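You operate a simulated robot arm through the tools that you are given. There is no shell and no other tool. Be economical: measure what you need, move in short steps, check, and stop when the job is done.

The job below is to be done with a simulated robot arm. You get a single attempt, and the scene is never put back.

JOB
Pull the stopper off the hose post and push the hose end on.
Fine: shut the stopper away in the cream tub and press its lid home. Pinch, break and dent nothing; leave nothing switched on.

It is judged by the outcome, as a careful person would: the job done as asked, and still so three seconds after it is handed in. It fails if anything else is knocked over, pushed out of place, dropped, spilled or broken. A push-on lid holds only when it is set on centred and level and pressed home; a screw cap is set on level and turned clockwise until tight.

ROBOT AND FRAMES
A 7-joint arm with a two-finger parallel gripper, fixed in place. Base frame: the origin is at the foot of the arm, x ahead of it, y to its left, z up; the work surface is at about z = 0.804. Units: m, degrees, N and s.
With the tool pointing down near the work surface it reaches from about 0.34 to 0.78 m from the base axis. Its first joint turns from -166.0 to 166.0 degrees. Payload 3.91 kg.
The tool frame sits at the grasp point between the pads (the TCP): z along the fingers, y along the line on which they close. The tips reach 0.03 m beyond it. The gripper opens to 0.11 m. The fingers are 0.02 m wide and 0.01 m thick; the gripper's body (0.048 by 0.112 m) begins 0.055 m behind the TCP.
Orientation is that of the tool frame in the base frame, as [roll, pitch, yaw] about the fixed x, y, z axes, in that order (R = Rz(yaw) Ry(pitch) Rx(roll)). With the fingers straight down and closing along the base's y, the tool's x points along the base's -x, its y along +y and its z along -z.

CONTROLS
- The arm moves only by the tool play_rows. Its arguments are lists of equal length, an entry for each row: "delta_pos": the shift along the tool's x, y, z in units of 40 mm (1.0 is 40 mm), a list of three; "rot": the turn, a rotation vector about the tool's x, y, z in units of 8 degrees (1.0 is 8 degrees), a list of three; "jaw": the finger opening in m, from 0 to 0.11. In form: {"delta_pos": [[dx, dy, dz], ...], "rot": [[rx, ry, rz], ...], "jaw": [jaw, ...]}. A call has 1 to 12 rows; each row shifts and turns the commanded pose from where the row before left it, along the tool's axes as they then stand. A call with a number of a shift or a turn outside -1 to 1 is refused whole. Rows are played at 5 a second. More than 0.05 m and 8.6 degrees between two rows, or a gripper value outside its range, and nothing of the call is played. Where a pose cannot be reached the arm comes as near as it can. A force on the tool above 40 N (or 10 N above the force at the start of the call, whichever is more), or a blocked arm, ends the call early, and 0.2 s more pass. Each finger travels about 0.153 m/s and halts on what it meets, pressing with about 45 N; the grip force reading is that of the motor and also rises with nothing between the fingers. The clock runs only during rows and for 0.2 s after the last one: add rows that do not move to give the fingers time. It gives the time, the measured TCP pose, the force on the tool (base axes), the opening and the grip force at its end, in the units of the frame above (readings bear some noise), with the torque about the TCP (base axes, N m) and any sound that the robot's microphone picked up, and new pictures: "show" is both (left out), scene, wrist or none.
- Cameras (640 x 400 px; columns grow to the right, rows downward): "scene" is fixed at [0.2197, -0.4986, 1.3862]; the picture's right is [0.85, -0.53, 0.00], its down [-0.27, -0.42, -0.87] and it looks along [0.46, 0.73, -0.50] (base axes); focal length 342 px, centre (320, 200). "wrist" rides on the gripper at [0.077, 0.007, -0.114] in the tool frame; the picture's right is [-0.09, 1.00, 0.00], its down [-0.80, -0.07, -0.59] and it looks along [-0.59, -0.05, 0.80] (tool axes); focal length 270 px, centre (320, 200). There is no depth. A picture from a camera that has moved, and an enlarged one, comes with that camera's place and axes in the base frame and with its lens.
- lift_body(by): slides the trunk up (or, below 0, down) by that many m; the arm rides with it, the base frame stays. It gives what a move gives, with no picture.
- enlarge(camera, box): a new picture of the part [left, top, right, bottom] of that camera's present view, enlarged. It takes no simulated time.
- close_job(): hands the job in; it is judged then, once.

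Go step by step. Nothing tells you positions but the pictures and the camera data: compare them with the known pose of the tool, close in by small moves and look again before you grip or let go. The budget is 120 turns and 200 pictures, counting those below and the enlarged ones. Unless the task says otherwise, let go and move clear before handing in, and close with one line.

The tools are called after "Call:" by a JSON object that holds its "op" and its "data". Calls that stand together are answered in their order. play_rows: Moves the arm, as the interface text tells. Its arguments: {"type":"object","properties":{"delta_pos":{"type":"array"},"rot":{"type":"array"},"jaw":{"type":"array"},"show":{"type":"string","enum":["both","scene","wrist","none"]}},"required":["delta_pos","rot","jaw"]} The other tools are called the same way: lift_body (by) slides the trunk up or down; enlarge (camera, box) takes an enlarged picture of a part of a camera's view; close_job () hands the job in.

At the start:

```text
time_s: 0.0
ee_pos: [0.4105, 0.3543, 1.1722]
orientation: [180.0, 0.0, -180.0]
ft_force: [0.4, 0.5, 0.1]
ft_torque: [0.01, -0.01, 0.02]
gripper_width: 0.1101
grasp_force: 0.0
trunk travel left (down, up): [-0.55, 0.06]
```

scene: 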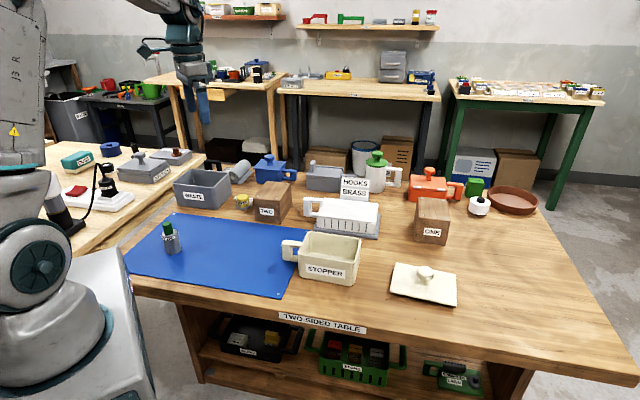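
wrist: 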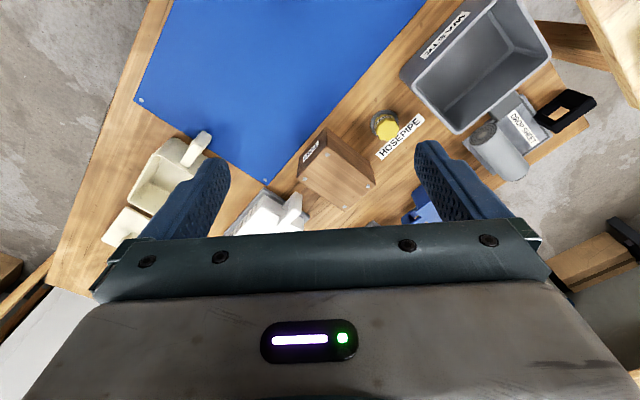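

The blue mat holds a post with a green top, the cream tub is labelled STOPPER, its lid lies to the right, and the hose bits are near the HOSEPIPE label. I'll look closer first.

Call:
{"op": "enlarge", "data": {"camera": "scene", "box": [120, 140, 320, 265]}}

Call:
{"op": "enlarge", "data": {"camera": "scene", "box": [270, 180, 470, 305]}}

Call:
{"op": "enlarge", "data": {"camera": "wrist", "box": [290, 60, 450, 160]}}

Call:
{"op": "enlarge", "data": {"camera": "scene", "box": [140, 210, 204, 260]}}

```text
3.20 times, centred on (220, 202) of scene
camera zoom: at [0.2197, -0.4986, 1.3862], right [0.85, -0.53, 0.0], down [-0.27, -0.42, -0.87], along [0.46, 0.73, -0.5], focal length 1094 px, centre (640, 192)
```

zoom: 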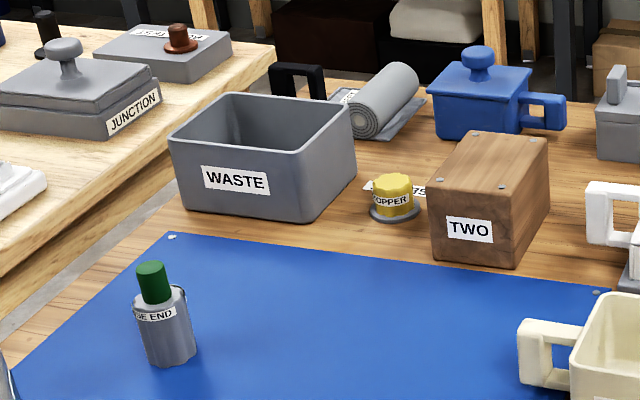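

```text
3.20 times, centred on (370, 242) of scene
camera zoom: at [0.2197, -0.4986, 1.3862], right [0.85, -0.53, 0.0], down [-0.27, -0.42, -0.87], along [0.46, 0.73, -0.5], focal length 1094 px, centre (160, 64)
```

zoom: 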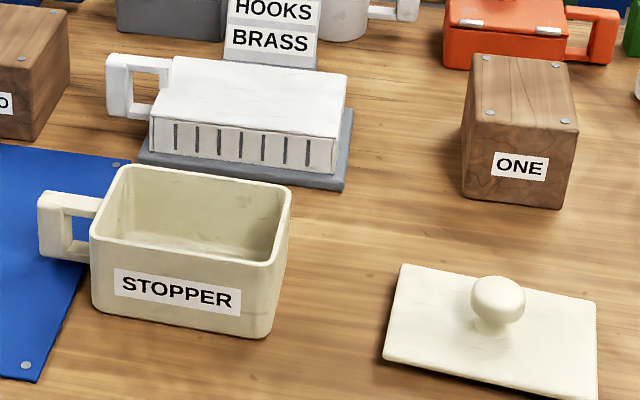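

```text
4.00 times, centred on (370, 110) of wrist
camera zoom: at [0.3329, 0.3598, 1.2873], right [0.09, 1.0, 0.0], down [0.8, -0.07, 0.59], along [0.59, -0.05, -0.8], focal length 1081 px, centre (120, 560)
```

zoom: 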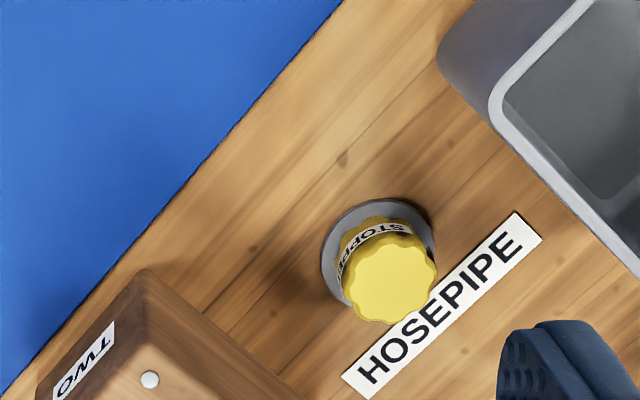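

```text
8.00 times, centred on (172, 235) of scene
camera zoom: at [0.2197, -0.4986, 1.3862], right [0.85, -0.53, 0.0], down [-0.27, -0.42, -0.87], along [0.46, 0.73, -0.5], focal length 2736 px, centre (1504, -80)
```

zoom: 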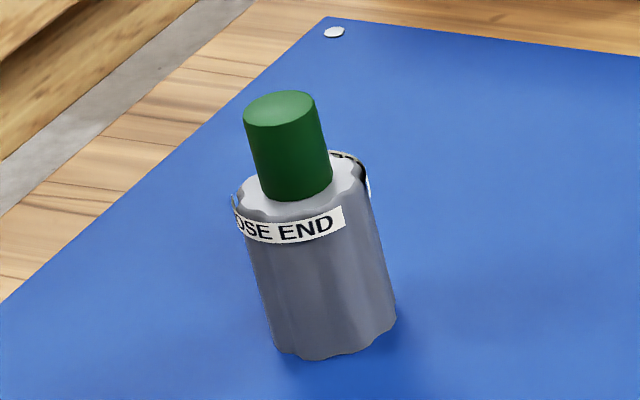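

The yellow fluted cap on the grey post is the stopper (about x 0.51, y 0.46), and the grey/green piece on the mat is the hose end (about x 0.27, y 0.32). The tub is near (0.58, 0.03) and its lid near (0.74, -0.13). I'll move above the stopper for a closer look.

Call:
{"op": "play_rows", "data": {"delta_pos": [[-0.5, 0.5, 0.8], [-0.5, 0.5, 0.8], [-0.5, 0.5, 0.8], [-0.5, 0.5, 0.8], [-0.5, 0.5, 0.8], [0, 0, 0]], "rot": [[0, 0, 0], [0, 0, 0], [0, 0, 0], [0, 0, 0], [0, 0, 0], [0, 0, 0]], "jaw": [0.11, 0.11, 0.11, 0.11, 0.11, 0.11]}}

```text
time_s: 1.4
ee_pos: [0.5105, 0.454, 1.0138]
orientation: [-180.0, -0.1, -179.9]
ft_force: [-0.3, -0.3, -0.9]
ft_torque: [0.0, 0.02, 0.02]
gripper_width: 0.1101
grasp_force: 0.0
trunk travel left (down, up): [-0.55, 0.06]
camera wrist: at [0.4327, 0.4599, 1.1276], right [0.09, 1.0, 0.0], down [0.8, -0.07, 0.59], along [0.59, -0.05, -0.8], focal length 270 px, centre (320, 200)
```

scene: 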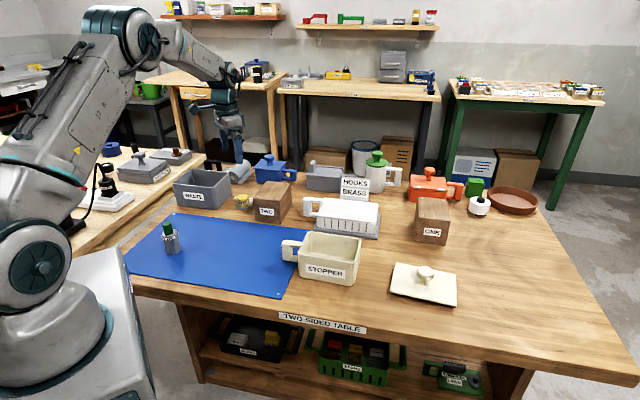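
wrist: 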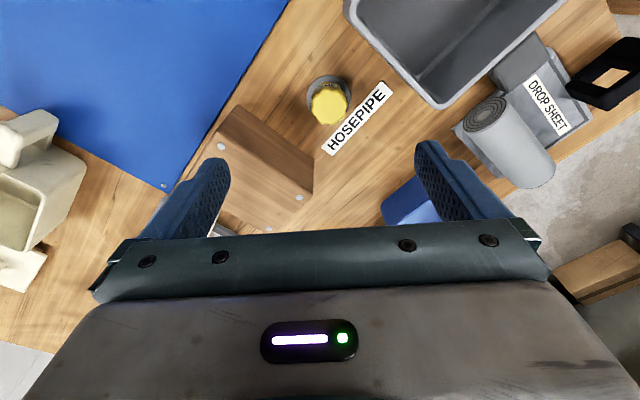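

The stopper top is at about (0.521, 0.461, 0.844), with the wooden block TWO 6 cm to one side. I'll turn the gripper so it closes parallel to the block's face, and look again.

Call:
{"op": "play_rows", "data": {"delta_pos": [[-0.25, 0.18, 0], [0, 0, 0.25], [0, 0, 0.25], [0, 0, 0.25], [0, 0, 0.25], [0, 0, 0.25], [0, 0, 0.25], [0, 0, 0.25], [0, 0, 0.25], [0, 0, 0]], "rot": [[0, 0, 0], [0, 0, 0.94], [0, 0, 0.94], [0, 0, 0.94], [0, 0, 0.94], [0, 0, 0.94], [0, 0, 0.94], [0, 0, 0.94], [0, 0, 0.94], [0, 0, 0]], "jaw": [0.11, 0.11, 0.11, 0.11, 0.11, 0.11, 0.09, 0.08, 0.08, 0.08]}}

```text
time_s: 3.6
ee_pos: [0.5199, 0.4618, 0.9333]
orientation: [-180.0, -0.1, 119.7]
ft_force: [-0.2, 0.0, -0.5]
ft_torque: [-0.03, 0.0, -0.01]
gripper_width: 0.08
grasp_force: 0.1
trunk travel left (down, up): [-0.55, 0.06]
camera wrist: at [0.4874, 0.5306, 1.0474], right [0.91, 0.42, 0.0], down [0.34, -0.73, 0.59], along [0.25, -0.54, -0.8], focal length 270 px, centre (320, 200)
```

scene: 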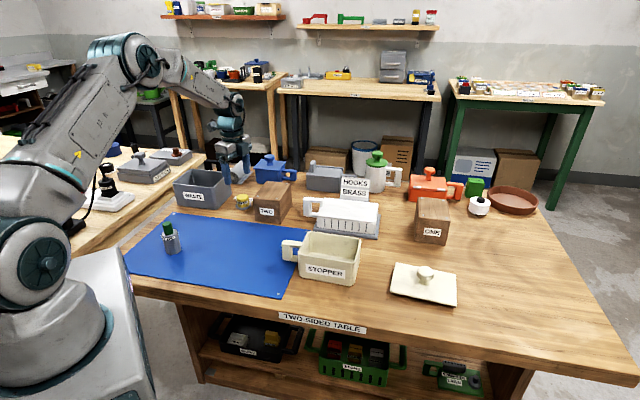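
wrist: 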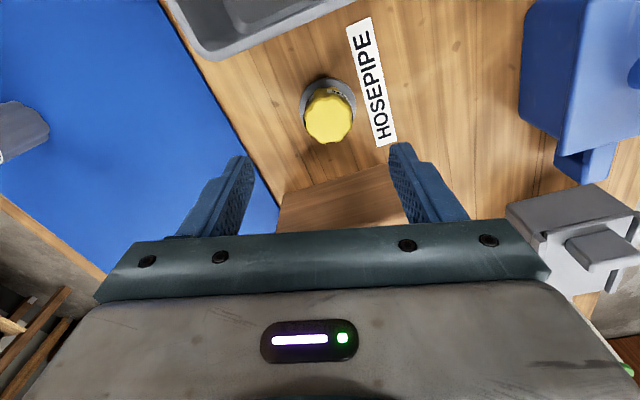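

The stopper is nearly centred; an enlarged look will settle its height and the flange.

Call:
{"op": "enlarge", "data": {"camera": "wrist", "box": [264, 60, 392, 140]}}

Call:
{"op": "enlarge", "data": {"camera": "scene", "box": [218, 180, 282, 220]}}

```text
5.00 times, centred on (328, 100) of wrist
camera zoom: at [0.4874, 0.5306, 1.0474], right [0.91, 0.42, 0.0], down [0.34, -0.73, 0.59], along [0.25, -0.54, -0.8], focal length 1351 px, centre (280, 700)
```

zoom: 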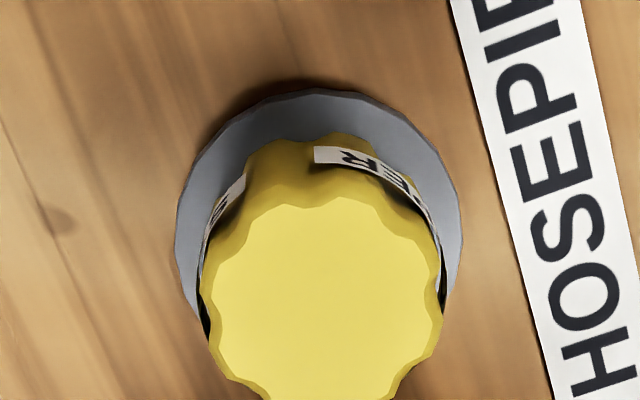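

```text
10.00 times, centred on (250, 200) of scene
camera zoom: at [0.2197, -0.4986, 1.3862], right [0.85, -0.53, 0.0], down [-0.27, -0.42, -0.87], along [0.46, 0.73, -0.5], focal length 3420 px, centre (1020, 200)
```

zoom: 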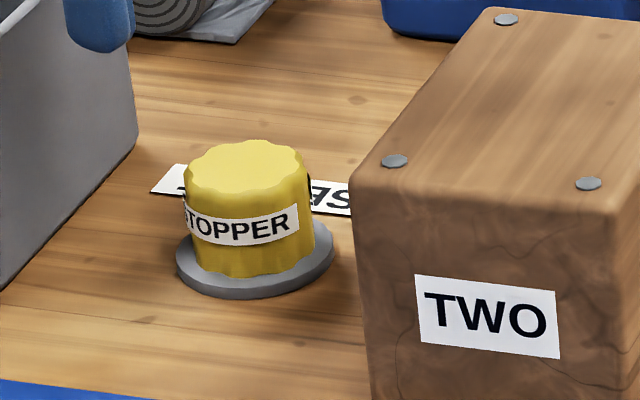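

The cap is about 41 mm across, its top at about z 0.835, centred near (0.525, 0.465), on a thin flange. I'll descend partway and check.

Call:
{"op": "play_rows", "data": {"delta_pos": [[0.03, 0.15, 0.4], [0, 0, 0.5], [0, 0, 0.5], [0, 0, 0]], "rot": [[0, 0, 0], [0, 0, 0], [0, 0, 0], [0, 0, 0]], "jaw": [0.075, 0.075, 0.075, 0.075]}}

Call:
{"op": "enlarge", "data": {"camera": "scene", "box": [202, 160, 298, 220]}}

```text
time_s: 4.6
ee_pos: [0.5244, 0.4662, 0.8777]
orientation: [179.9, 0.0, 119.8]
ft_force: [-0.3, 0.5, 0.3]
ft_torque: [-0.01, 0.04, -0.02]
gripper_width: 0.0749
grasp_force: 0.0
trunk travel left (down, up): [-0.55, 0.06]
camera wrist: at [0.4922, 0.5349, 0.9912], right [0.91, 0.42, 0.0], down [0.34, -0.73, 0.59], along [0.25, -0.54, -0.8], focal length 270 px, centre (320, 200)
```

scene: 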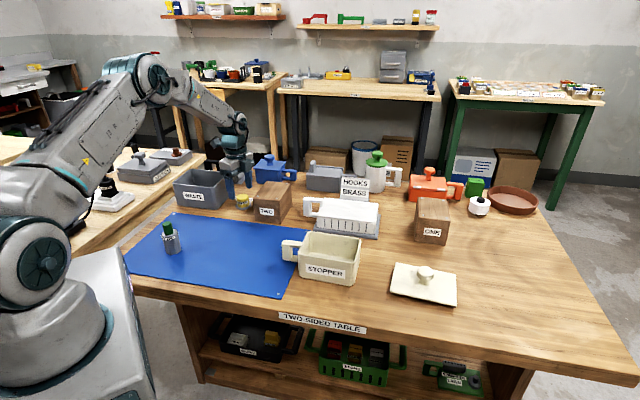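
wrist: 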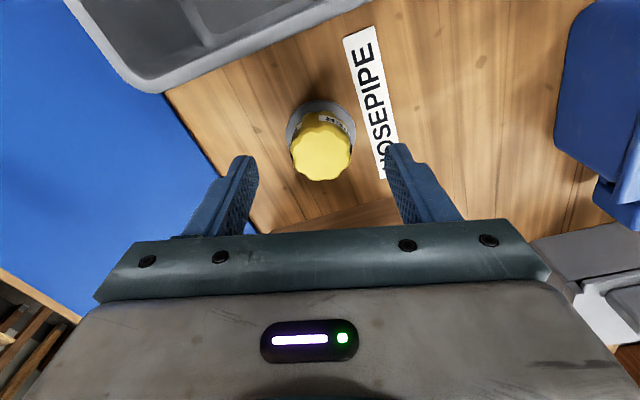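

```text
6.67 times, centred on (250, 190) of scene
camera zoom: at [0.2197, -0.4986, 1.3862], right [0.85, -0.53, 0.0], down [-0.27, -0.42, -0.87], along [0.46, 0.73, -0.5], focal length 2280 px, centre (787, 267)
```

zoom: 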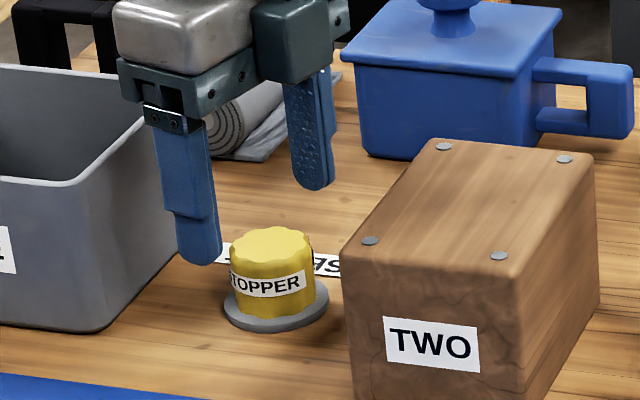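

The alignment is good. I'll descend to grip height and close on the cap.

Call:
{"op": "play_rows", "data": {"delta_pos": [[-0.06, 0, 0.4], [0, 0, 0.39], [0, 0, 0], [0, 0, 0], [0, 0, 0], [0, 0, 0]], "rot": [[0, 0, 0], [0, 0, 0], [0, 0, 0], [0, 0, 0], [0, 0, 0], [0, 0, 0]], "jaw": [0.075, 0.075, 0.075, 0.035, 0.035, 0.035]}}

Call:
{"op": "enlarge", "data": {"camera": "scene", "box": [202, 160, 298, 220]}}

```text
time_s: 6.0
ee_pos: [0.5262, 0.4631, 0.8462]
orientation: [-179.9, -0.1, 119.9]
ft_force: [0.4, -0.2, 0.2]
ft_torque: [0.0, -0.02, -0.01]
gripper_width: 0.0375
grasp_force: 45.0
trunk travel left (down, up): [-0.55, 0.06]
camera wrist: at [0.4938, 0.5329, 0.9595], right [0.91, 0.42, 0.0], down [0.34, -0.73, 0.59], along [0.25, -0.54, -0.8], focal length 270 px, centre (320, 200)
```

scene: 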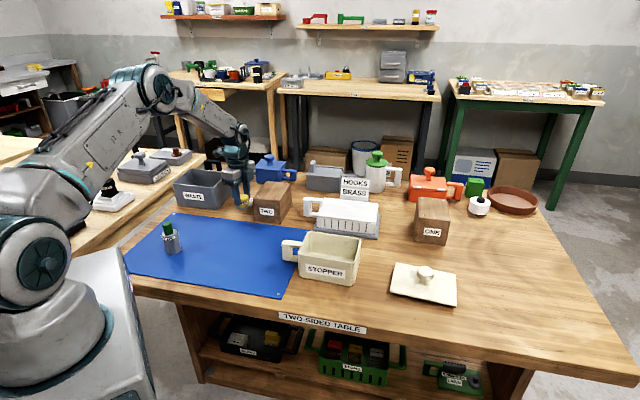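
wrist: 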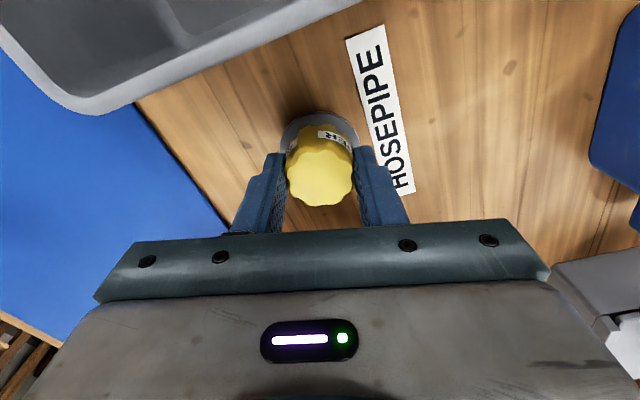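

```text
6.67 times, centred on (250, 190) of scene
camera zoom: at [0.2197, -0.4986, 1.3862], right [0.85, -0.53, 0.0], down [-0.27, -0.42, -0.87], along [0.46, 0.73, -0.5], focal length 2280 px, centre (787, 267)
```

zoom: 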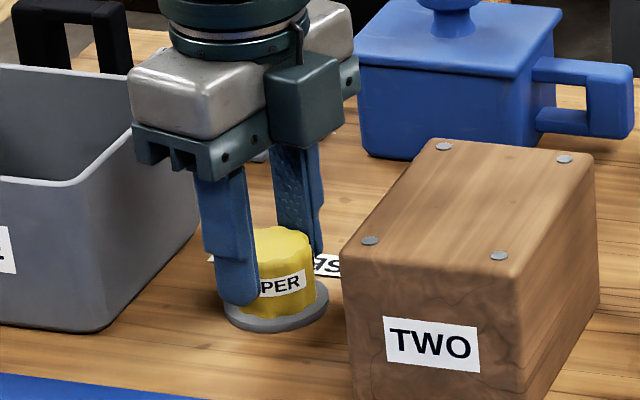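

Gripped at 37.5 mm. Pulling straight up in small steps.

Call:
{"op": "play_rows", "data": {"delta_pos": [[0, 0, -0.15], [0, 0, -0.15], [0, 0, -0.2], [0, 0, -0.3], [0, 0, -0.4], [0, 0, 0]], "rot": [[0, 0, 0], [0, 0, 0], [0, 0, 0], [0, 0, 0], [0, 0, 0], [0, 0, 0]], "jaw": [0.035, 0.035, 0.035, 0.035, 0.035, 0.035], "show": "wrist"}}

Call:
{"op": "enlarge", "data": {"camera": "scene", "box": [202, 160, 298, 220]}}

```text
time_s: 7.4
ee_pos: [0.526, 0.4646, 0.8928]
orientation: [180.0, 0.0, 119.8]
ft_force: [-0.7, 0.7, -0.4]
ft_torque: [0.01, 0.0, 0.01]
gripper_width: 0.0351
grasp_force: 0.0
trunk travel left (down, up): [-0.55, 0.06]
camera wrist: at [0.4931, 0.5326, 1.0076], right [0.91, 0.42, 0.0], down [0.34, -0.73, 0.59], along [0.25, -0.54, -0.8], focal length 270 px, centre (320, 200)
```

wrist: 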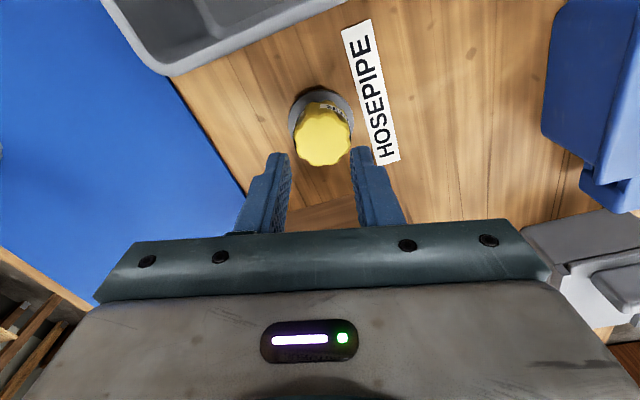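

```text
6.67 times, centred on (250, 190) of scene
camera zoom: at [0.2197, -0.4986, 1.3862], right [0.85, -0.53, 0.0], down [-0.27, -0.42, -0.87], along [0.46, 0.73, -0.5], focal length 2280 px, centre (787, 267)
```

zoom: 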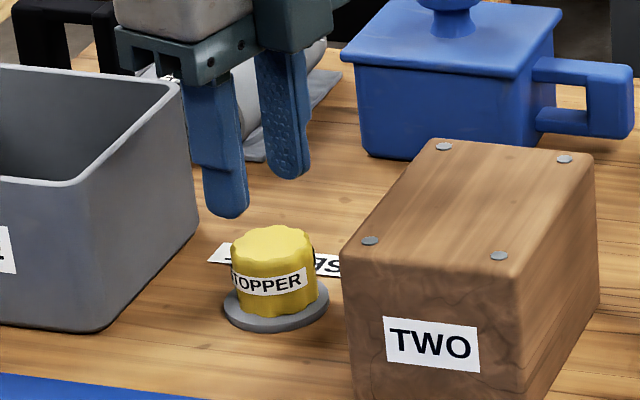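

The fingers slipped off the cap, which is still seated and undisturbed. I'll grip again deeper, with the jaw commanded tighter, and pull more slowly.

Call:
{"op": "play_rows", "data": {"delta_pos": [[0, 0, 0], [0, 0, 0.4], [0, 0, 0.4], [0, 0, 0.46], [0, 0, 0], [0, 0, 0], [0, 0, 0], [0, 0, 0]], "rot": [[0, 0, 0], [0, 0, 0], [0, 0, 0], [0, 0, 0], [0, 0, 0], [0, 0, 0], [0, 0, 0], [0, 0, 0]], "jaw": [0.07, 0.07, 0.07, 0.07, 0.07, 0.0, 0.0, 0.0], "show": "wrist"}}

Call:
{"op": "enlarge", "data": {"camera": "scene", "box": [226, 180, 274, 210]}}

```text
time_s: 9.2
ee_pos: [0.5262, 0.4639, 0.8419]
orientation: [180.0, 0.0, 119.8]
ft_force: [-0.1, -0.8, 1.2]
ft_torque: [-0.01, -0.05, -0.02]
gripper_width: 0.0377
grasp_force: 45.1
trunk travel left (down, up): [-0.55, 0.06]
camera wrist: at [0.4933, 0.5324, 0.9563], right [0.91, 0.42, 0.0], down [0.34, -0.73, 0.59], along [0.25, -0.54, -0.8], focal length 270 px, centre (320, 200)
```

wrist: 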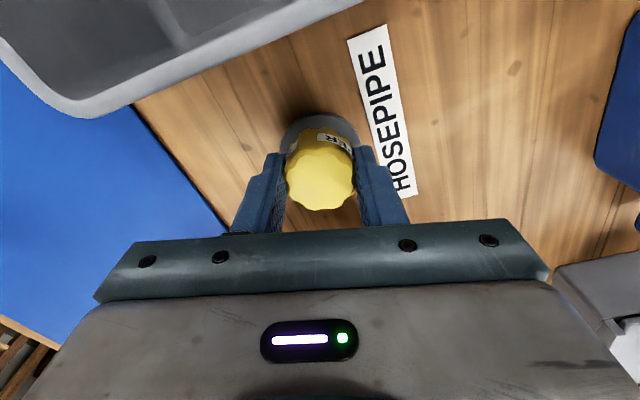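

```text
13.33 times, centred on (250, 195) of scene
camera zoom: at [0.2197, -0.4986, 1.3862], right [0.85, -0.53, 0.0], down [-0.27, -0.42, -0.87], along [0.46, 0.73, -0.5], focal length 4560 px, centre (1253, 267)
```

zoom: 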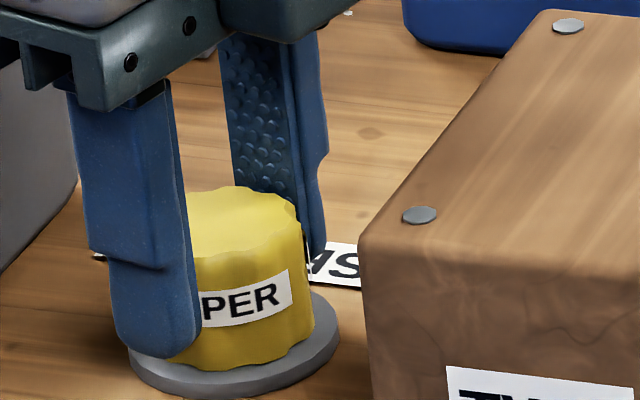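

Deeper grip at 45 N. Pulling up in 2 mm steps with the force watched.

Call:
{"op": "play_rows", "data": {"delta_pos": [[0, 0, -0.03], [0, 0, -0.03], [0, 0, -0.03]], "rot": [[0, 0, 0], [0, 0, 0], [0, 0, 0]], "jaw": [0.0, 0.0, 0.0], "show": "none"}}

```text
time_s: 10.0
ee_pos: [0.5265, 0.4648, 0.8461]
orientation: [-180.0, 0.0, 119.8]
ft_force: [1.1, -0.3, -5.0]
ft_torque: [0.06, -0.04, -0.01]
gripper_width: 0.0375
grasp_force: 45.2
trunk travel left (down, up): [-0.55, 0.06]
```

Call:
{"op": "enlarge", "data": {"camera": "scene", "box": [226, 180, 274, 210]}}

Call:
{"op": "play_rows", "data": {"delta_pos": [[0, 0, -0.03], [0, 0, -0.03]], "rot": [[0, 0, 0], [0, 0, 0]], "jaw": [0.0, 0.0], "show": "none"}}

Call:
{"op": "enlarge", "data": {"camera": "scene", "box": [226, 180, 274, 210]}}

```text
13.33 times, centred on (250, 195) of scene
camera zoom: at [0.2197, -0.4986, 1.3862], right [0.85, -0.53, 0.0], down [-0.27, -0.42, -0.87], along [0.46, 0.73, -0.5], focal length 4560 px, centre (1253, 267)
```

zoom: 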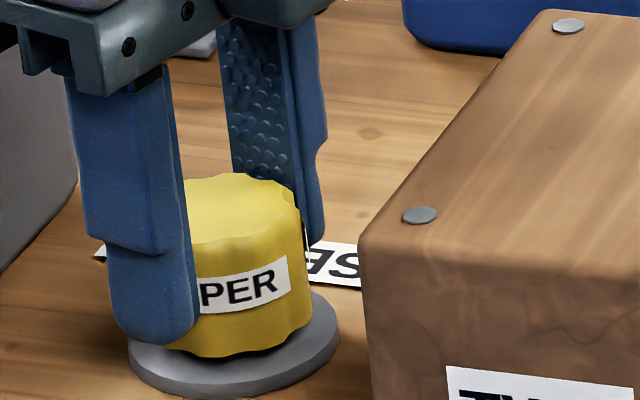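

```text
time_s: 10.6
ee_pos: [0.528, 0.4647, 0.849]
orientation: [-179.9, 0.0, 119.8]
ft_force: [0.4, 0.1, -0.7]
ft_torque: [-0.02, -0.04, 0.03]
gripper_width: 0.0375
grasp_force: 45.3
trunk travel left (down, up): [-0.55, 0.06]
```

```text
13.33 times, centred on (250, 195) of scene
camera zoom: at [0.2197, -0.4986, 1.3862], right [0.85, -0.53, 0.0], down [-0.27, -0.42, -0.87], along [0.46, 0.73, -0.5], focal length 4560 px, centre (1253, 267)
```

zoom: 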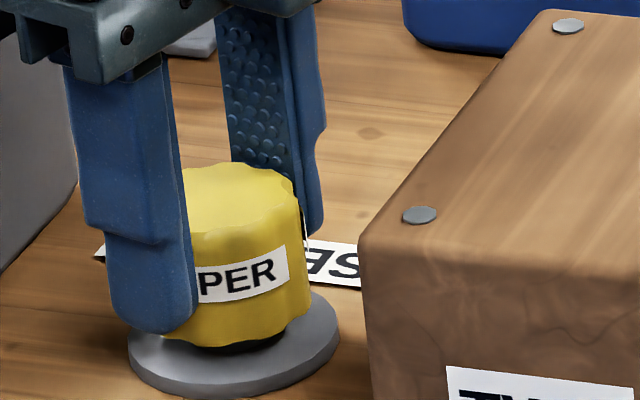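

The cap is coming up with the fingers. I'll keep raising it slowly until it is clear.

Call:
{"op": "play_rows", "data": {"delta_pos": [[0, 0, -0.05], [0, 0, -0.05], [0, 0, -0.08], [0, 0, -0.1], [0, 0, -0.1], [0, 0, -0.15], [0, 0, -0.2], [0, 0, -0.2], [0, 0, -0.3], [0, 0, 0]], "rot": [[0, 0, 0], [0, 0, 0], [0, 0, 0], [0, 0, 0], [0, 0, 0], [0, 0, 0], [0, 0, 0], [0, 0, 0], [0, 0, 0], [0, 0, 0]], "jaw": [0.0, 0.0, 0.0, 0.0, 0.0, 0.0, 0.0, 0.0, 0.0, 0.0], "show": "wrist"}}

Call:
{"op": "enlarge", "data": {"camera": "scene", "box": [202, 160, 298, 220]}}

```text
time_s: 12.8
ee_pos: [0.5266, 0.4628, 0.8988]
orientation: [-180.0, 0.1, 119.7]
ft_force: [0.4, 0.3, -0.5]
ft_torque: [0.01, 0.01, 0.02]
gripper_width: 0.0374
grasp_force: 45.5
trunk travel left (down, up): [-0.55, 0.06]
camera wrist: at [0.4935, 0.5323, 1.0125], right [0.91, 0.42, 0.0], down [0.34, -0.73, 0.59], along [0.25, -0.54, -0.8], focal length 270 px, centre (320, 200)
```

wrist: 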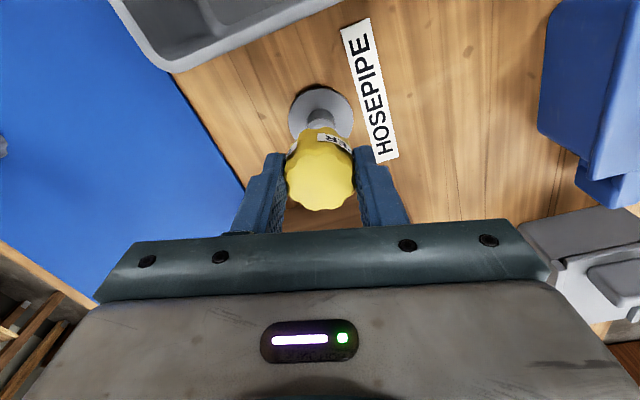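

```text
6.67 times, centred on (250, 190) of scene
camera zoom: at [0.2197, -0.4986, 1.3862], right [0.85, -0.53, 0.0], down [-0.27, -0.42, -0.87], along [0.46, 0.73, -0.5], focal length 2280 px, centre (787, 267)
```

zoom: 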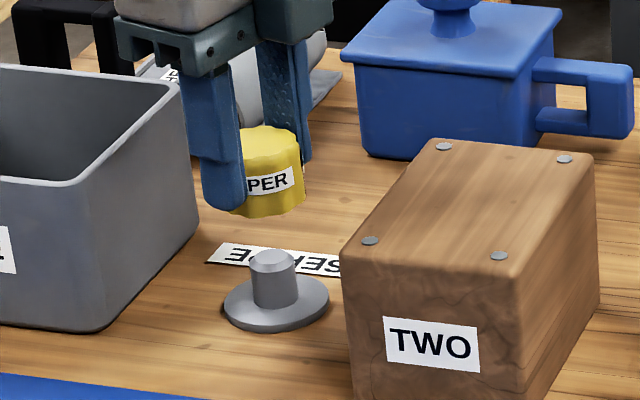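

The stopper is off and the post is bare. I'll lift, turn back, and carry it towards the tub.

Call:
{"op": "play_rows", "data": {"delta_pos": [[0, 0, -0.4], [0, 0, -0.4], [0, 0, -0.4], [0, 0, -0.4], [0, 0, -0.4], [0, 0, -0.4], [0, 0, -0.4], [0, 0, -0.4], [0, 0, 0]], "rot": [[0, 0, -0.94], [0, 0, -0.94], [0, 0, -0.94], [0, 0, -0.94], [0, 0, -0.94], [0, 0, -0.94], [0, 0, -0.94], [0, 0, -0.94], [0, 0, 0]], "jaw": [0.0, 0.0, 0.0, 0.0, 0.0, 0.0, 0.0, 0.0, 0.0], "show": "none"}}

Call:
{"op": "play_rows", "data": {"delta_pos": [[-0.05, -0.9, 0], [-0.05, -0.9, 0], [-0.05, -0.9, 0], [-0.05, -0.9, 0], [-0.05, -0.9, 0], [-0.05, -0.9, 0], [-0.05, -0.9, 0], [-0.05, -0.9, 0], [-0.05, -0.9, 0], [-0.05, -0.9, 0], [0, 0, 0]], "rot": [[0, 0, 0], [0, 0, 0], [0, 0, 0], [0, 0, 0], [0, 0, 0], [0, 0, 0], [0, 0, 0], [0, 0, 0], [0, 0, 0], [0, 0, 0], [0, 0, 0]], "jaw": [0.0, 0.0, 0.0, 0.0, 0.0, 0.0, 0.0, 0.0, 0.0, 0.0, 0.0]}}

```text
time_s: 14.8
ee_pos: [0.5261, 0.4638, 1.0255]
orientation: [-179.9, 0.1, -179.9]
ft_force: [0.0, -0.6, -0.2]
ft_torque: [-0.01, -0.02, -0.03]
gripper_width: 0.0378
grasp_force: 45.2
trunk travel left (down, up): [-0.55, 0.06]
```

```text
time_s: 17.2
ee_pos: [0.5457, 0.1038, 1.0261]
orientation: [179.9, 0.0, 180.0]
ft_force: [-0.5, 0.2, 0.1]
ft_torque: [-0.01, -0.02, 0.0]
gripper_width: 0.0374
grasp_force: 44.6
trunk travel left (down, up): [-0.55, 0.06]
camera wrist: at [0.4687, 0.1081, 1.1401], right [0.09, 1.0, 0.0], down [0.8, -0.07, 0.59], along [0.59, -0.05, -0.8], focal length 270 px, centre (320, 200)
```

scene: 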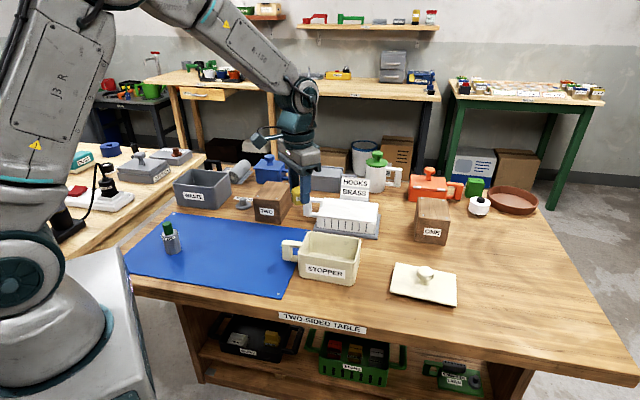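
wrist: 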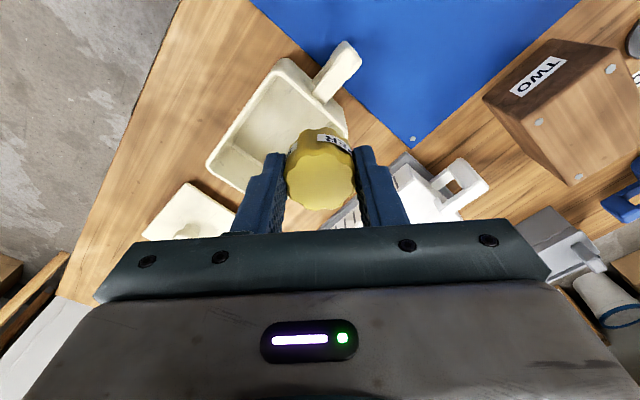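

The tub runs lengthways at about -45°, rim centre near (0.59, 0.045). I'll move over it with the closing axis along the tub's length.

Call:
{"op": "play_rows", "data": {"delta_pos": [[-0.55, -0.71, 0], [-0.55, -0.71, 0], [0, 0, 0], [0, 0, 0], [0, 0, 0], [0, 0, 0], [0, 0, 0], [0, 0, 0], [0, 0, 0]], "rot": [[0, 0, 0], [0, 0, 0], [0, 0, -0.94], [0, 0, -0.94], [0, 0, -0.94], [0, 0, -0.94], [0, 0, -0.94], [0, 0, -0.94], [0, 0, 0]], "jaw": [0.0, 0.0, 0.0, 0.0, 0.0, 0.0, 0.0, 0.0, 0.0]}}

Call:
{"op": "enlarge", "data": {"camera": "scene", "box": [270, 150, 430, 250]}}

```text
time_s: 19.2
ee_pos: [0.5904, 0.0472, 1.0267]
orientation: [179.9, 0.0, -134.7]
ft_force: [0.4, 0.1, -0.9]
ft_torque: [-0.01, 0.01, 0.0]
gripper_width: 0.0375
grasp_force: 45.0
trunk travel left (down, up): [-0.55, 0.06]
camera wrist: at [0.5306, -0.0048, 1.1408], right [-0.65, 0.76, 0.0], down [0.61, 0.52, 0.59], along [0.45, 0.38, -0.8], focal length 270 px, centre (320, 200)
```

scene: 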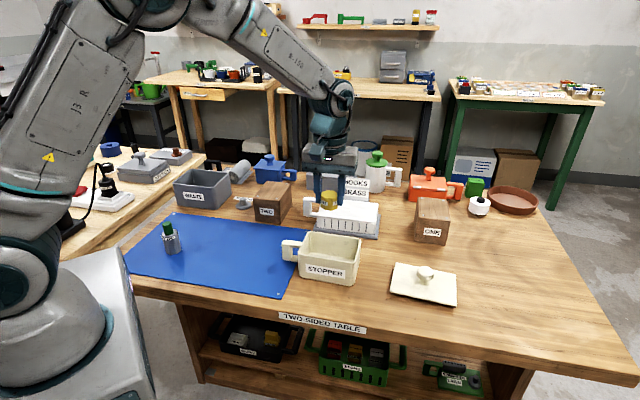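
wrist: 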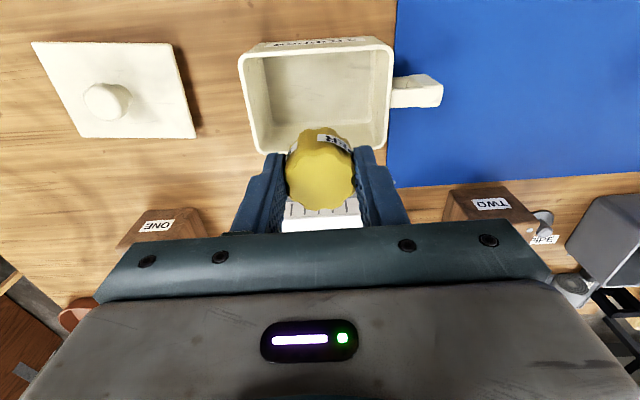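

```text
4.00 times, centred on (350, 200) of scene
camera zoom: at [0.2197, -0.4986, 1.3862], right [0.85, -0.53, 0.0], down [-0.27, -0.42, -0.87], along [0.46, 0.73, -0.5], focal length 1368 px, centre (200, 200)
```

zoom: 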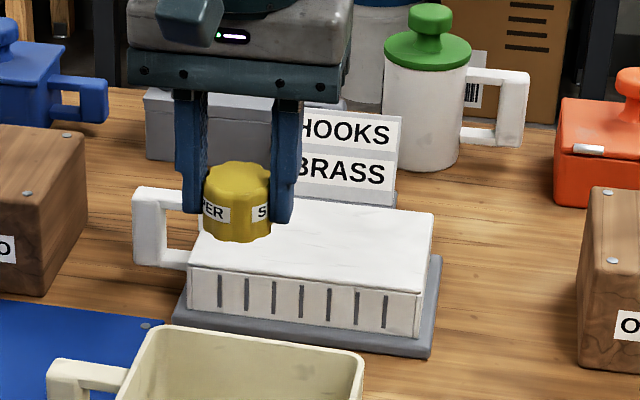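

The cap is centred over the tub. I'll lower it in, stopping a little above the floor.

Call:
{"op": "play_rows", "data": {"delta_pos": [[0, 0, 0.6], [0, 0, 0.6], [0, 0, 0.6], [0, 0, 0.6], [0, 0, 0.6], [0, 0, 0.6], [0, 0, 0.5], [0, 0, 0]], "rot": [[0, 0, 0], [0, 0, 0], [0, 0, 0], [0, 0, 0], [0, 0, 0], [0, 0, 0], [0, 0, 0], [0, 0, 0]], "jaw": [0.0, 0.0, 0.0, 0.0, 0.0, 0.0, 0.0, 0.0]}}

Call:
{"op": "enlarge", "data": {"camera": "scene", "box": [270, 200, 400, 290]}}

```text
time_s: 21.0
ee_pos: [0.5899, 0.0468, 0.8623]
orientation: [180.0, 0.0, -135.0]
ft_force: [0.5, 0.4, 0.0]
ft_torque: [0.02, 0.01, 0.01]
gripper_width: 0.0373
grasp_force: 45.4
trunk travel left (down, up): [-0.55, 0.06]
camera wrist: at [0.5307, -0.0047, 0.9761], right [-0.64, 0.77, 0.0], down [0.62, 0.52, 0.59], along [0.46, 0.38, -0.8], focal length 270 px, centre (320, 200)
```

scene: 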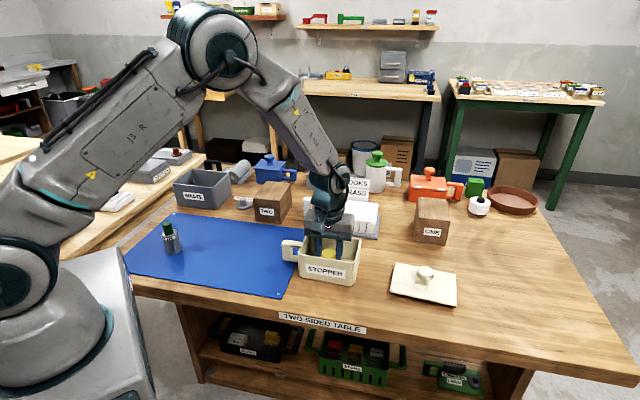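
wrist: 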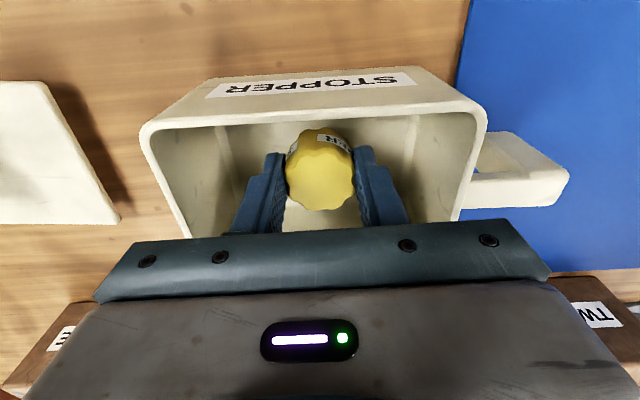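

```text
4.44 times, centred on (335, 245) of scene
camera zoom: at [0.2197, -0.4986, 1.3862], right [0.85, -0.53, 0.0], down [-0.27, -0.42, -0.87], along [0.46, 0.73, -0.5], focal length 1520 px, centre (253, 0)
```

zoom: 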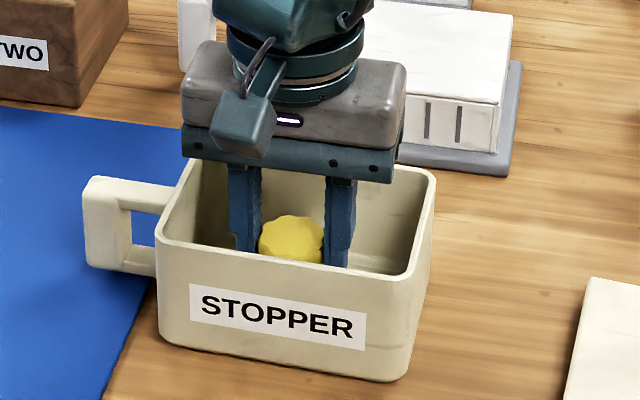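

Well inside the tub. Feeling for the floor in small steps.

Call:
{"op": "play_rows", "data": {"delta_pos": [[0, 0, 0.08], [0, 0, 0.08], [0, 0, 0.06], [0, 0, 0.04], [0, 0, 0.03]], "rot": [[0, 0, 0], [0, 0, 0], [0, 0, 0], [0, 0, 0], [0, 0, 0]], "jaw": [0.0, 0.0, 0.0, 0.0, 0.0], "show": "none"}}

```text
time_s: 22.2
ee_pos: [0.5894, 0.0466, 0.8503]
orientation: [180.0, 0.1, -134.9]
ft_force: [0.2, 0.8, 0.3]
ft_torque: [-0.03, -0.01, -0.02]
gripper_width: 0.0375
grasp_force: 44.8
trunk travel left (down, up): [-0.55, 0.06]
```

Call:
{"op": "play_rows", "data": {"delta_pos": [[0, 0, 0.025], [0, 0, 0.025], [0, 0, 0.025]], "rot": [[0, 0, 0], [0, 0, 0], [0, 0, 0]], "jaw": [0.0, 0.0, 0.0], "show": "none"}}

```text
time_s: 23.0
ee_pos: [0.5906, 0.0471, 0.8474]
orientation: [179.9, 0.0, -134.9]
ft_force: [0.2, 0.8, -0.8]
ft_torque: [0.0, 0.03, 0.0]
gripper_width: 0.0378
grasp_force: 45.2
trunk travel left (down, up): [-0.55, 0.06]
```

Call:
{"op": "play_rows", "data": {"delta_pos": [[0, 0, 0.025], [0, 0, 0.025]], "rot": [[0, 0, 0], [0, 0, 0]], "jaw": [0.0, 0.0], "show": "none"}}

Call:
{"op": "enlarge", "data": {"camera": "wrist", "box": [220, 100, 420, 225]}}

```text
time_s: 23.6
ee_pos: [0.5909, 0.0468, 0.8453]
orientation: [179.9, 0.0, -135.0]
ft_force: [-0.5, -0.8, -0.5]
ft_torque: [0.02, -0.01, 0.03]
gripper_width: 0.0377
grasp_force: 45.2
trunk travel left (down, up): [-0.55, 0.06]
```

```text
3.20 times, centred on (320, 162) of wrist
camera zoom: at [0.531, -0.0045, 0.96], right [-0.64, 0.77, 0.0], down [0.62, 0.52, 0.59], along [0.46, 0.38, -0.8], focal length 865 px, centre (320, 320)
```

zoom: 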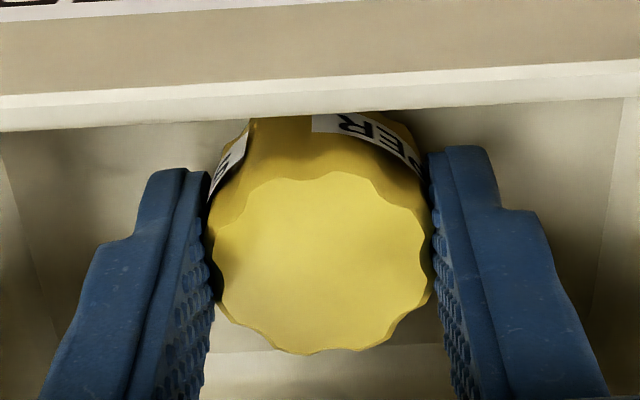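

Call:
{"op": "play_rows", "data": {"delta_pos": [[0, 0, 0.025], [0, 0, 0.025]], "rot": [[0, 0, 0], [0, 0, 0]], "jaw": [0.0, 0.0], "show": "none"}}

```text
time_s: 24.2
ee_pos: [0.5895, 0.047, 0.8433]
orientation: [-180.0, 0.0, -134.9]
ft_force: [0.2, 0.2, -0.3]
ft_torque: [-0.01, -0.01, -0.01]
gripper_width: 0.0377
grasp_force: 45.3
trunk travel left (down, up): [-0.55, 0.06]
```

Still no contact, though the cap can only be millimetres off the floor. Two more small steps.

Call:
{"op": "play_rows", "data": {"delta_pos": [[0, 0, 0.025], [0, 0, 0.025]], "rot": [[0, 0, 0], [0, 0, 0]], "jaw": [0.0, 0.0], "show": "none"}}

```text
time_s: 24.8
ee_pos: [0.5899, 0.0467, 0.842]
orientation: [-180.0, 0.0, -135.0]
ft_force: [-0.6, 0.7, 2.9]
ft_torque: [-0.06, 0.02, -0.01]
gripper_width: 0.0378
grasp_force: 45.0
trunk travel left (down, up): [-0.55, 0.06]
```

Light contact (about 3 N): the cap rests on the floor. Releasing gently and rising straight out.

Call:
{"op": "play_rows", "data": {"delta_pos": [[0, 0, 0], [0, 0, 0], [0, 0, 0], [0, 0, -0.3], [0, 0, -0.6], [0, 0, -0.8], [0, 0, -1], [0, 0, -1], [0, 0, 0]], "rot": [[0, 0, 0], [0, 0, 0], [0, 0, 0], [0, 0, 0], [0, 0, 0], [0, 0, 0], [0, 0, 0], [0, 0, 0], [0, 0, 0]], "jaw": [0.045, 0.055, 0.06, 0.06, 0.06, 0.06, 0.06, 0.06, 0.06]}}

Call:
{"op": "enlarge", "data": {"camera": "scene", "box": [270, 215, 470, 315]}}

```text
time_s: 26.8
ee_pos: [0.5915, 0.0472, 0.9905]
orientation: [179.9, 0.1, -134.9]
ft_force: [-0.5, 0.2, -0.3]
ft_torque: [-0.01, -0.02, 0.03]
gripper_width: 0.0597
grasp_force: 0.1
trunk travel left (down, up): [-0.55, 0.06]
camera wrist: at [0.5317, -0.0045, 1.1043], right [-0.64, 0.77, 0.0], down [0.62, 0.52, 0.59], along [0.45, 0.38, -0.8], focal length 270 px, centre (320, 200)
```

scene: 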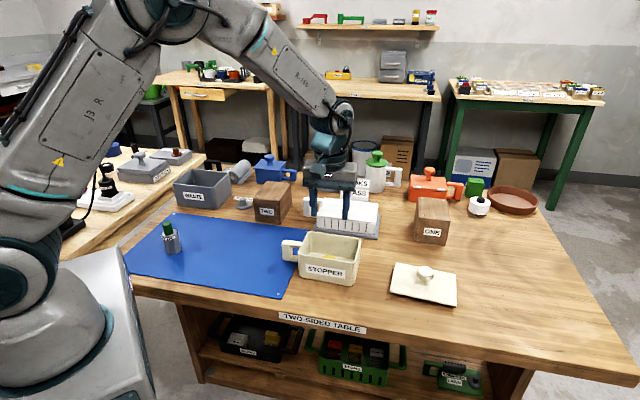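
wrist: 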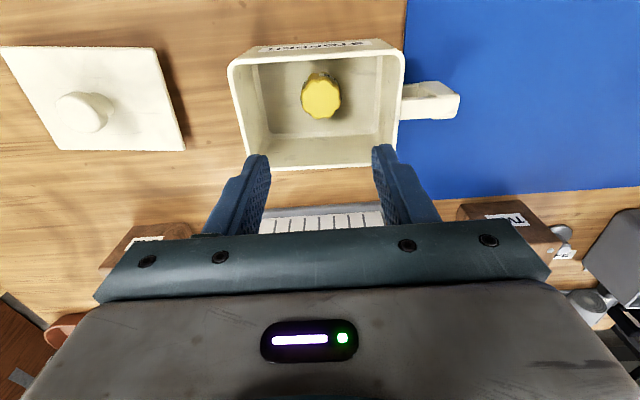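

```text
3.20 times, centred on (370, 265) of scene
camera zoom: at [0.2197, -0.4986, 1.3862], right [0.85, -0.53, 0.0], down [-0.27, -0.42, -0.87], along [0.46, 0.73, -0.5], focal length 1094 px, centre (160, -8)
```

zoom: 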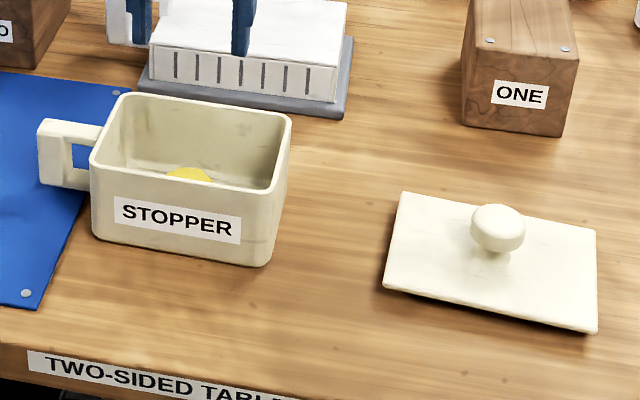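

The stopper lies in the tub. I'll measure the tub rim and lid in enlarged views.

Call:
{"op": "enlarge", "data": {"camera": "wrist", "box": [216, 30, 472, 190]}}

Call:
{"op": "enlarge", "data": {"camera": "wrist", "box": [0, 30, 208, 160]}}

```text
2.50 times, centred on (344, 110) of wrist
camera zoom: at [0.5317, -0.0045, 1.1043], right [-0.64, 0.77, 0.0], down [0.62, 0.52, 0.59], along [0.45, 0.38, -0.8], focal length 676 px, centre (260, 425)
```

zoom: 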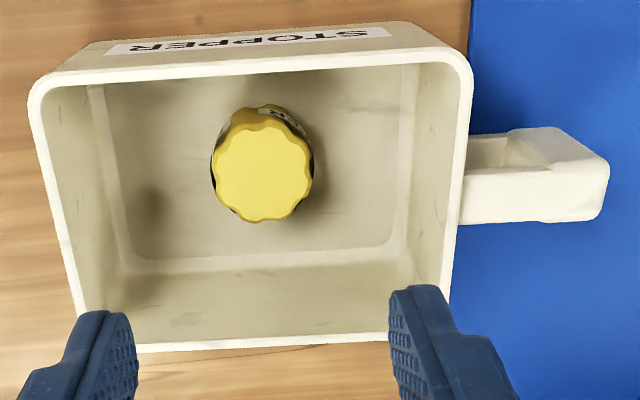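

```text
3.08 times, centred on (104, 95) of wrist
camera zoom: at [0.5317, -0.0045, 1.1043], right [-0.64, 0.77, 0.0], down [0.62, 0.52, 0.59], along [0.45, 0.38, -0.8], focal length 832 px, centre (985, 523)
```

zoom: 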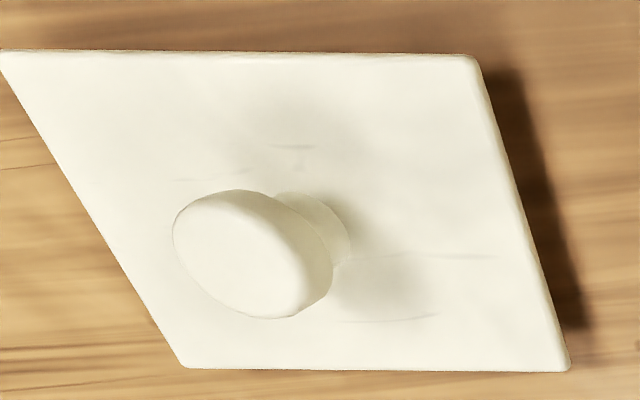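

The tub rim centre is about (0.597, 0.050) at z about 0.872, and the lid centre is about (0.748, -0.122) with a round knob in the middle. The lid is turned about 4° against the tub. Moving over the lid.

Call:
{"op": "play_rows", "data": {"delta_pos": [[0.04, -0.96, 0], [0.04, -0.96, 0], [0.04, -0.96, 0], [0.04, -0.96, 0], [0.04, -0.96, 0], [0.04, -0.96, 0], [0, 0, 0.5], [0, 0, 0]], "rot": [[0, 0, 0], [0, 0, 0], [0, 0, 0], [0, 0, 0], [0, 0, 0], [0, 0, 0], [0, 0, 0.76], [0, 0, 0]], "jaw": [0.06, 0.06, 0.06, 0.06, 0.07, 0.07, 0.07, 0.07]}}

Call:
{"op": "enlarge", "data": {"camera": "scene", "box": [370, 240, 498, 320]}}

```text
time_s: 28.6
ee_pos: [0.7456, -0.1233, 0.97]
orientation: [-180.0, -0.1, -141.0]
ft_force: [-0.4, 0.1, -0.1]
ft_torque: [0.05, -0.03, 0.02]
gripper_width: 0.0699
grasp_force: 0.0
trunk travel left (down, up): [-0.55, 0.06]
camera wrist: at [0.6818, -0.1672, 1.0845], right [-0.56, 0.83, 0.0], down [0.67, 0.45, 0.59], along [0.49, 0.33, -0.8], focal length 270 px, centre (320, 200)
```

scene: 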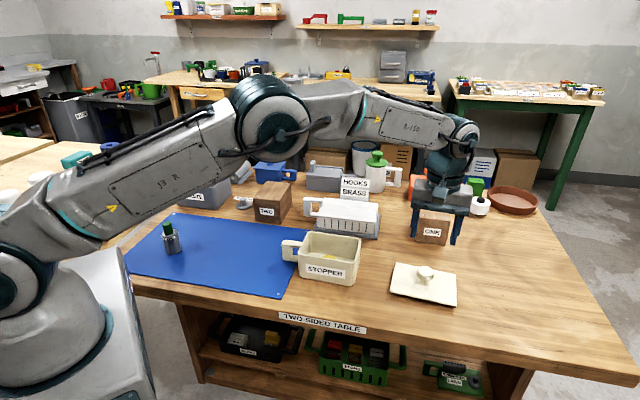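
wrist: 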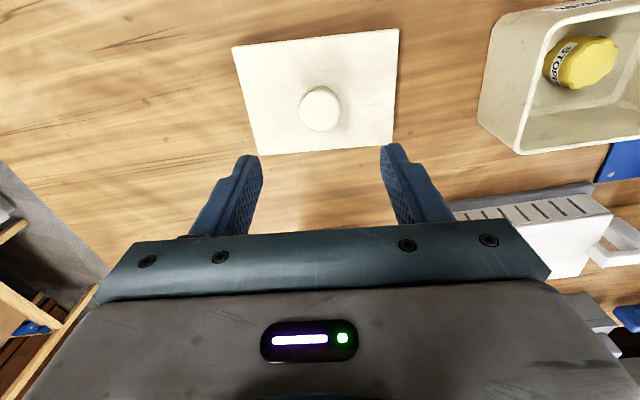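

```text
5.00 times, centred on (434, 280) of scene
camera zoom: at [0.2197, -0.4986, 1.3862], right [0.85, -0.53, 0.0], down [-0.27, -0.42, -0.87], along [0.46, 0.73, -0.5], focal length 1710 px, centre (-250, -200)
```

zoom: 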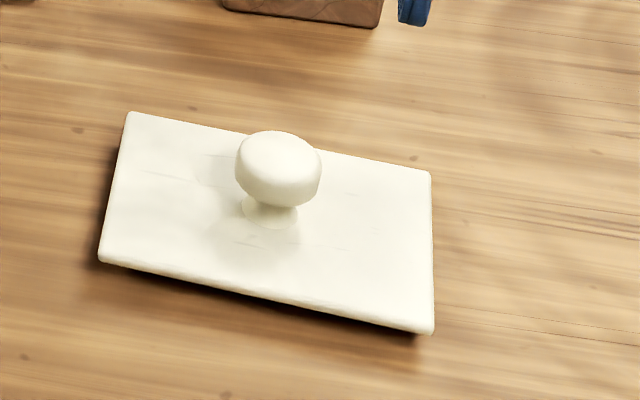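

The gripper is lined up with the lid and knob. Descending partway and checking from the side.

Call:
{"op": "play_rows", "data": {"delta_pos": [[0, 0, 0.6], [0, 0, 0.6], [0, 0, 0.6], [0, 0, 0.6], [0, 0, 0.1], [0, 0, 0]], "rot": [[0, 0, 0], [0, 0, 0], [0, 0, 0], [0, 0, 0], [0, 0, 0], [0, 0, 0]], "jaw": [0.07, 0.07, 0.07, 0.07, 0.07, 0.07], "show": "wrist"}}

Call:
{"op": "enlarge", "data": {"camera": "scene", "box": [370, 230, 498, 310]}}

```text
time_s: 30.0
ee_pos: [0.7463, -0.1235, 0.8687]
orientation: [-180.0, 0.0, -141.1]
ft_force: [-0.1, -0.3, 0.2]
ft_torque: [-0.04, 0.0, 0.02]
gripper_width: 0.0699
grasp_force: 0.0
trunk travel left (down, up): [-0.55, 0.06]
camera wrist: at [0.6819, -0.1676, 0.984], right [-0.56, 0.83, 0.0], down [0.67, 0.45, 0.59], along [0.49, 0.33, -0.8], focal length 270 px, centre (320, 200)
```

wrist: 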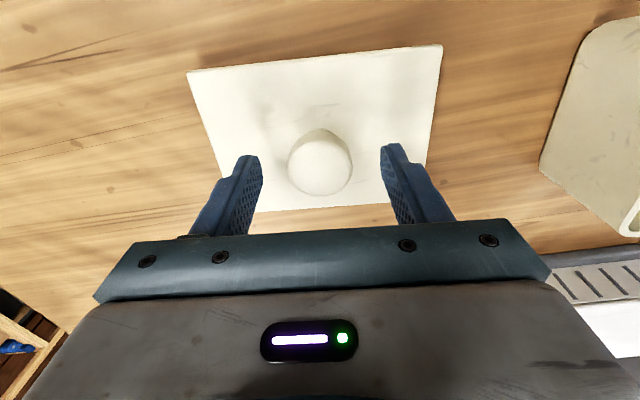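

```text
5.00 times, centred on (434, 270) of scene
camera zoom: at [0.2197, -0.4986, 1.3862], right [0.85, -0.53, 0.0], down [-0.27, -0.42, -0.87], along [0.46, 0.73, -0.5], focal length 1710 px, centre (-250, -150)
```

zoom: 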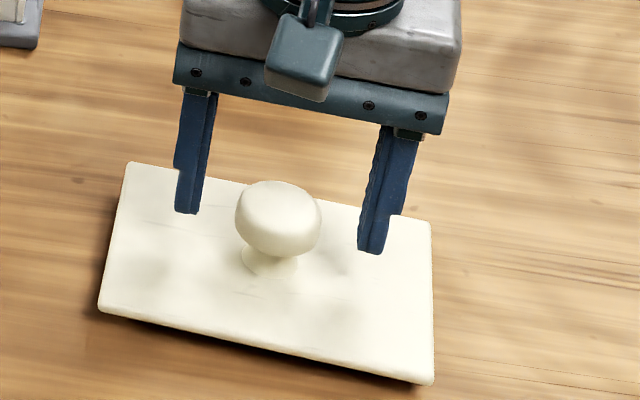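

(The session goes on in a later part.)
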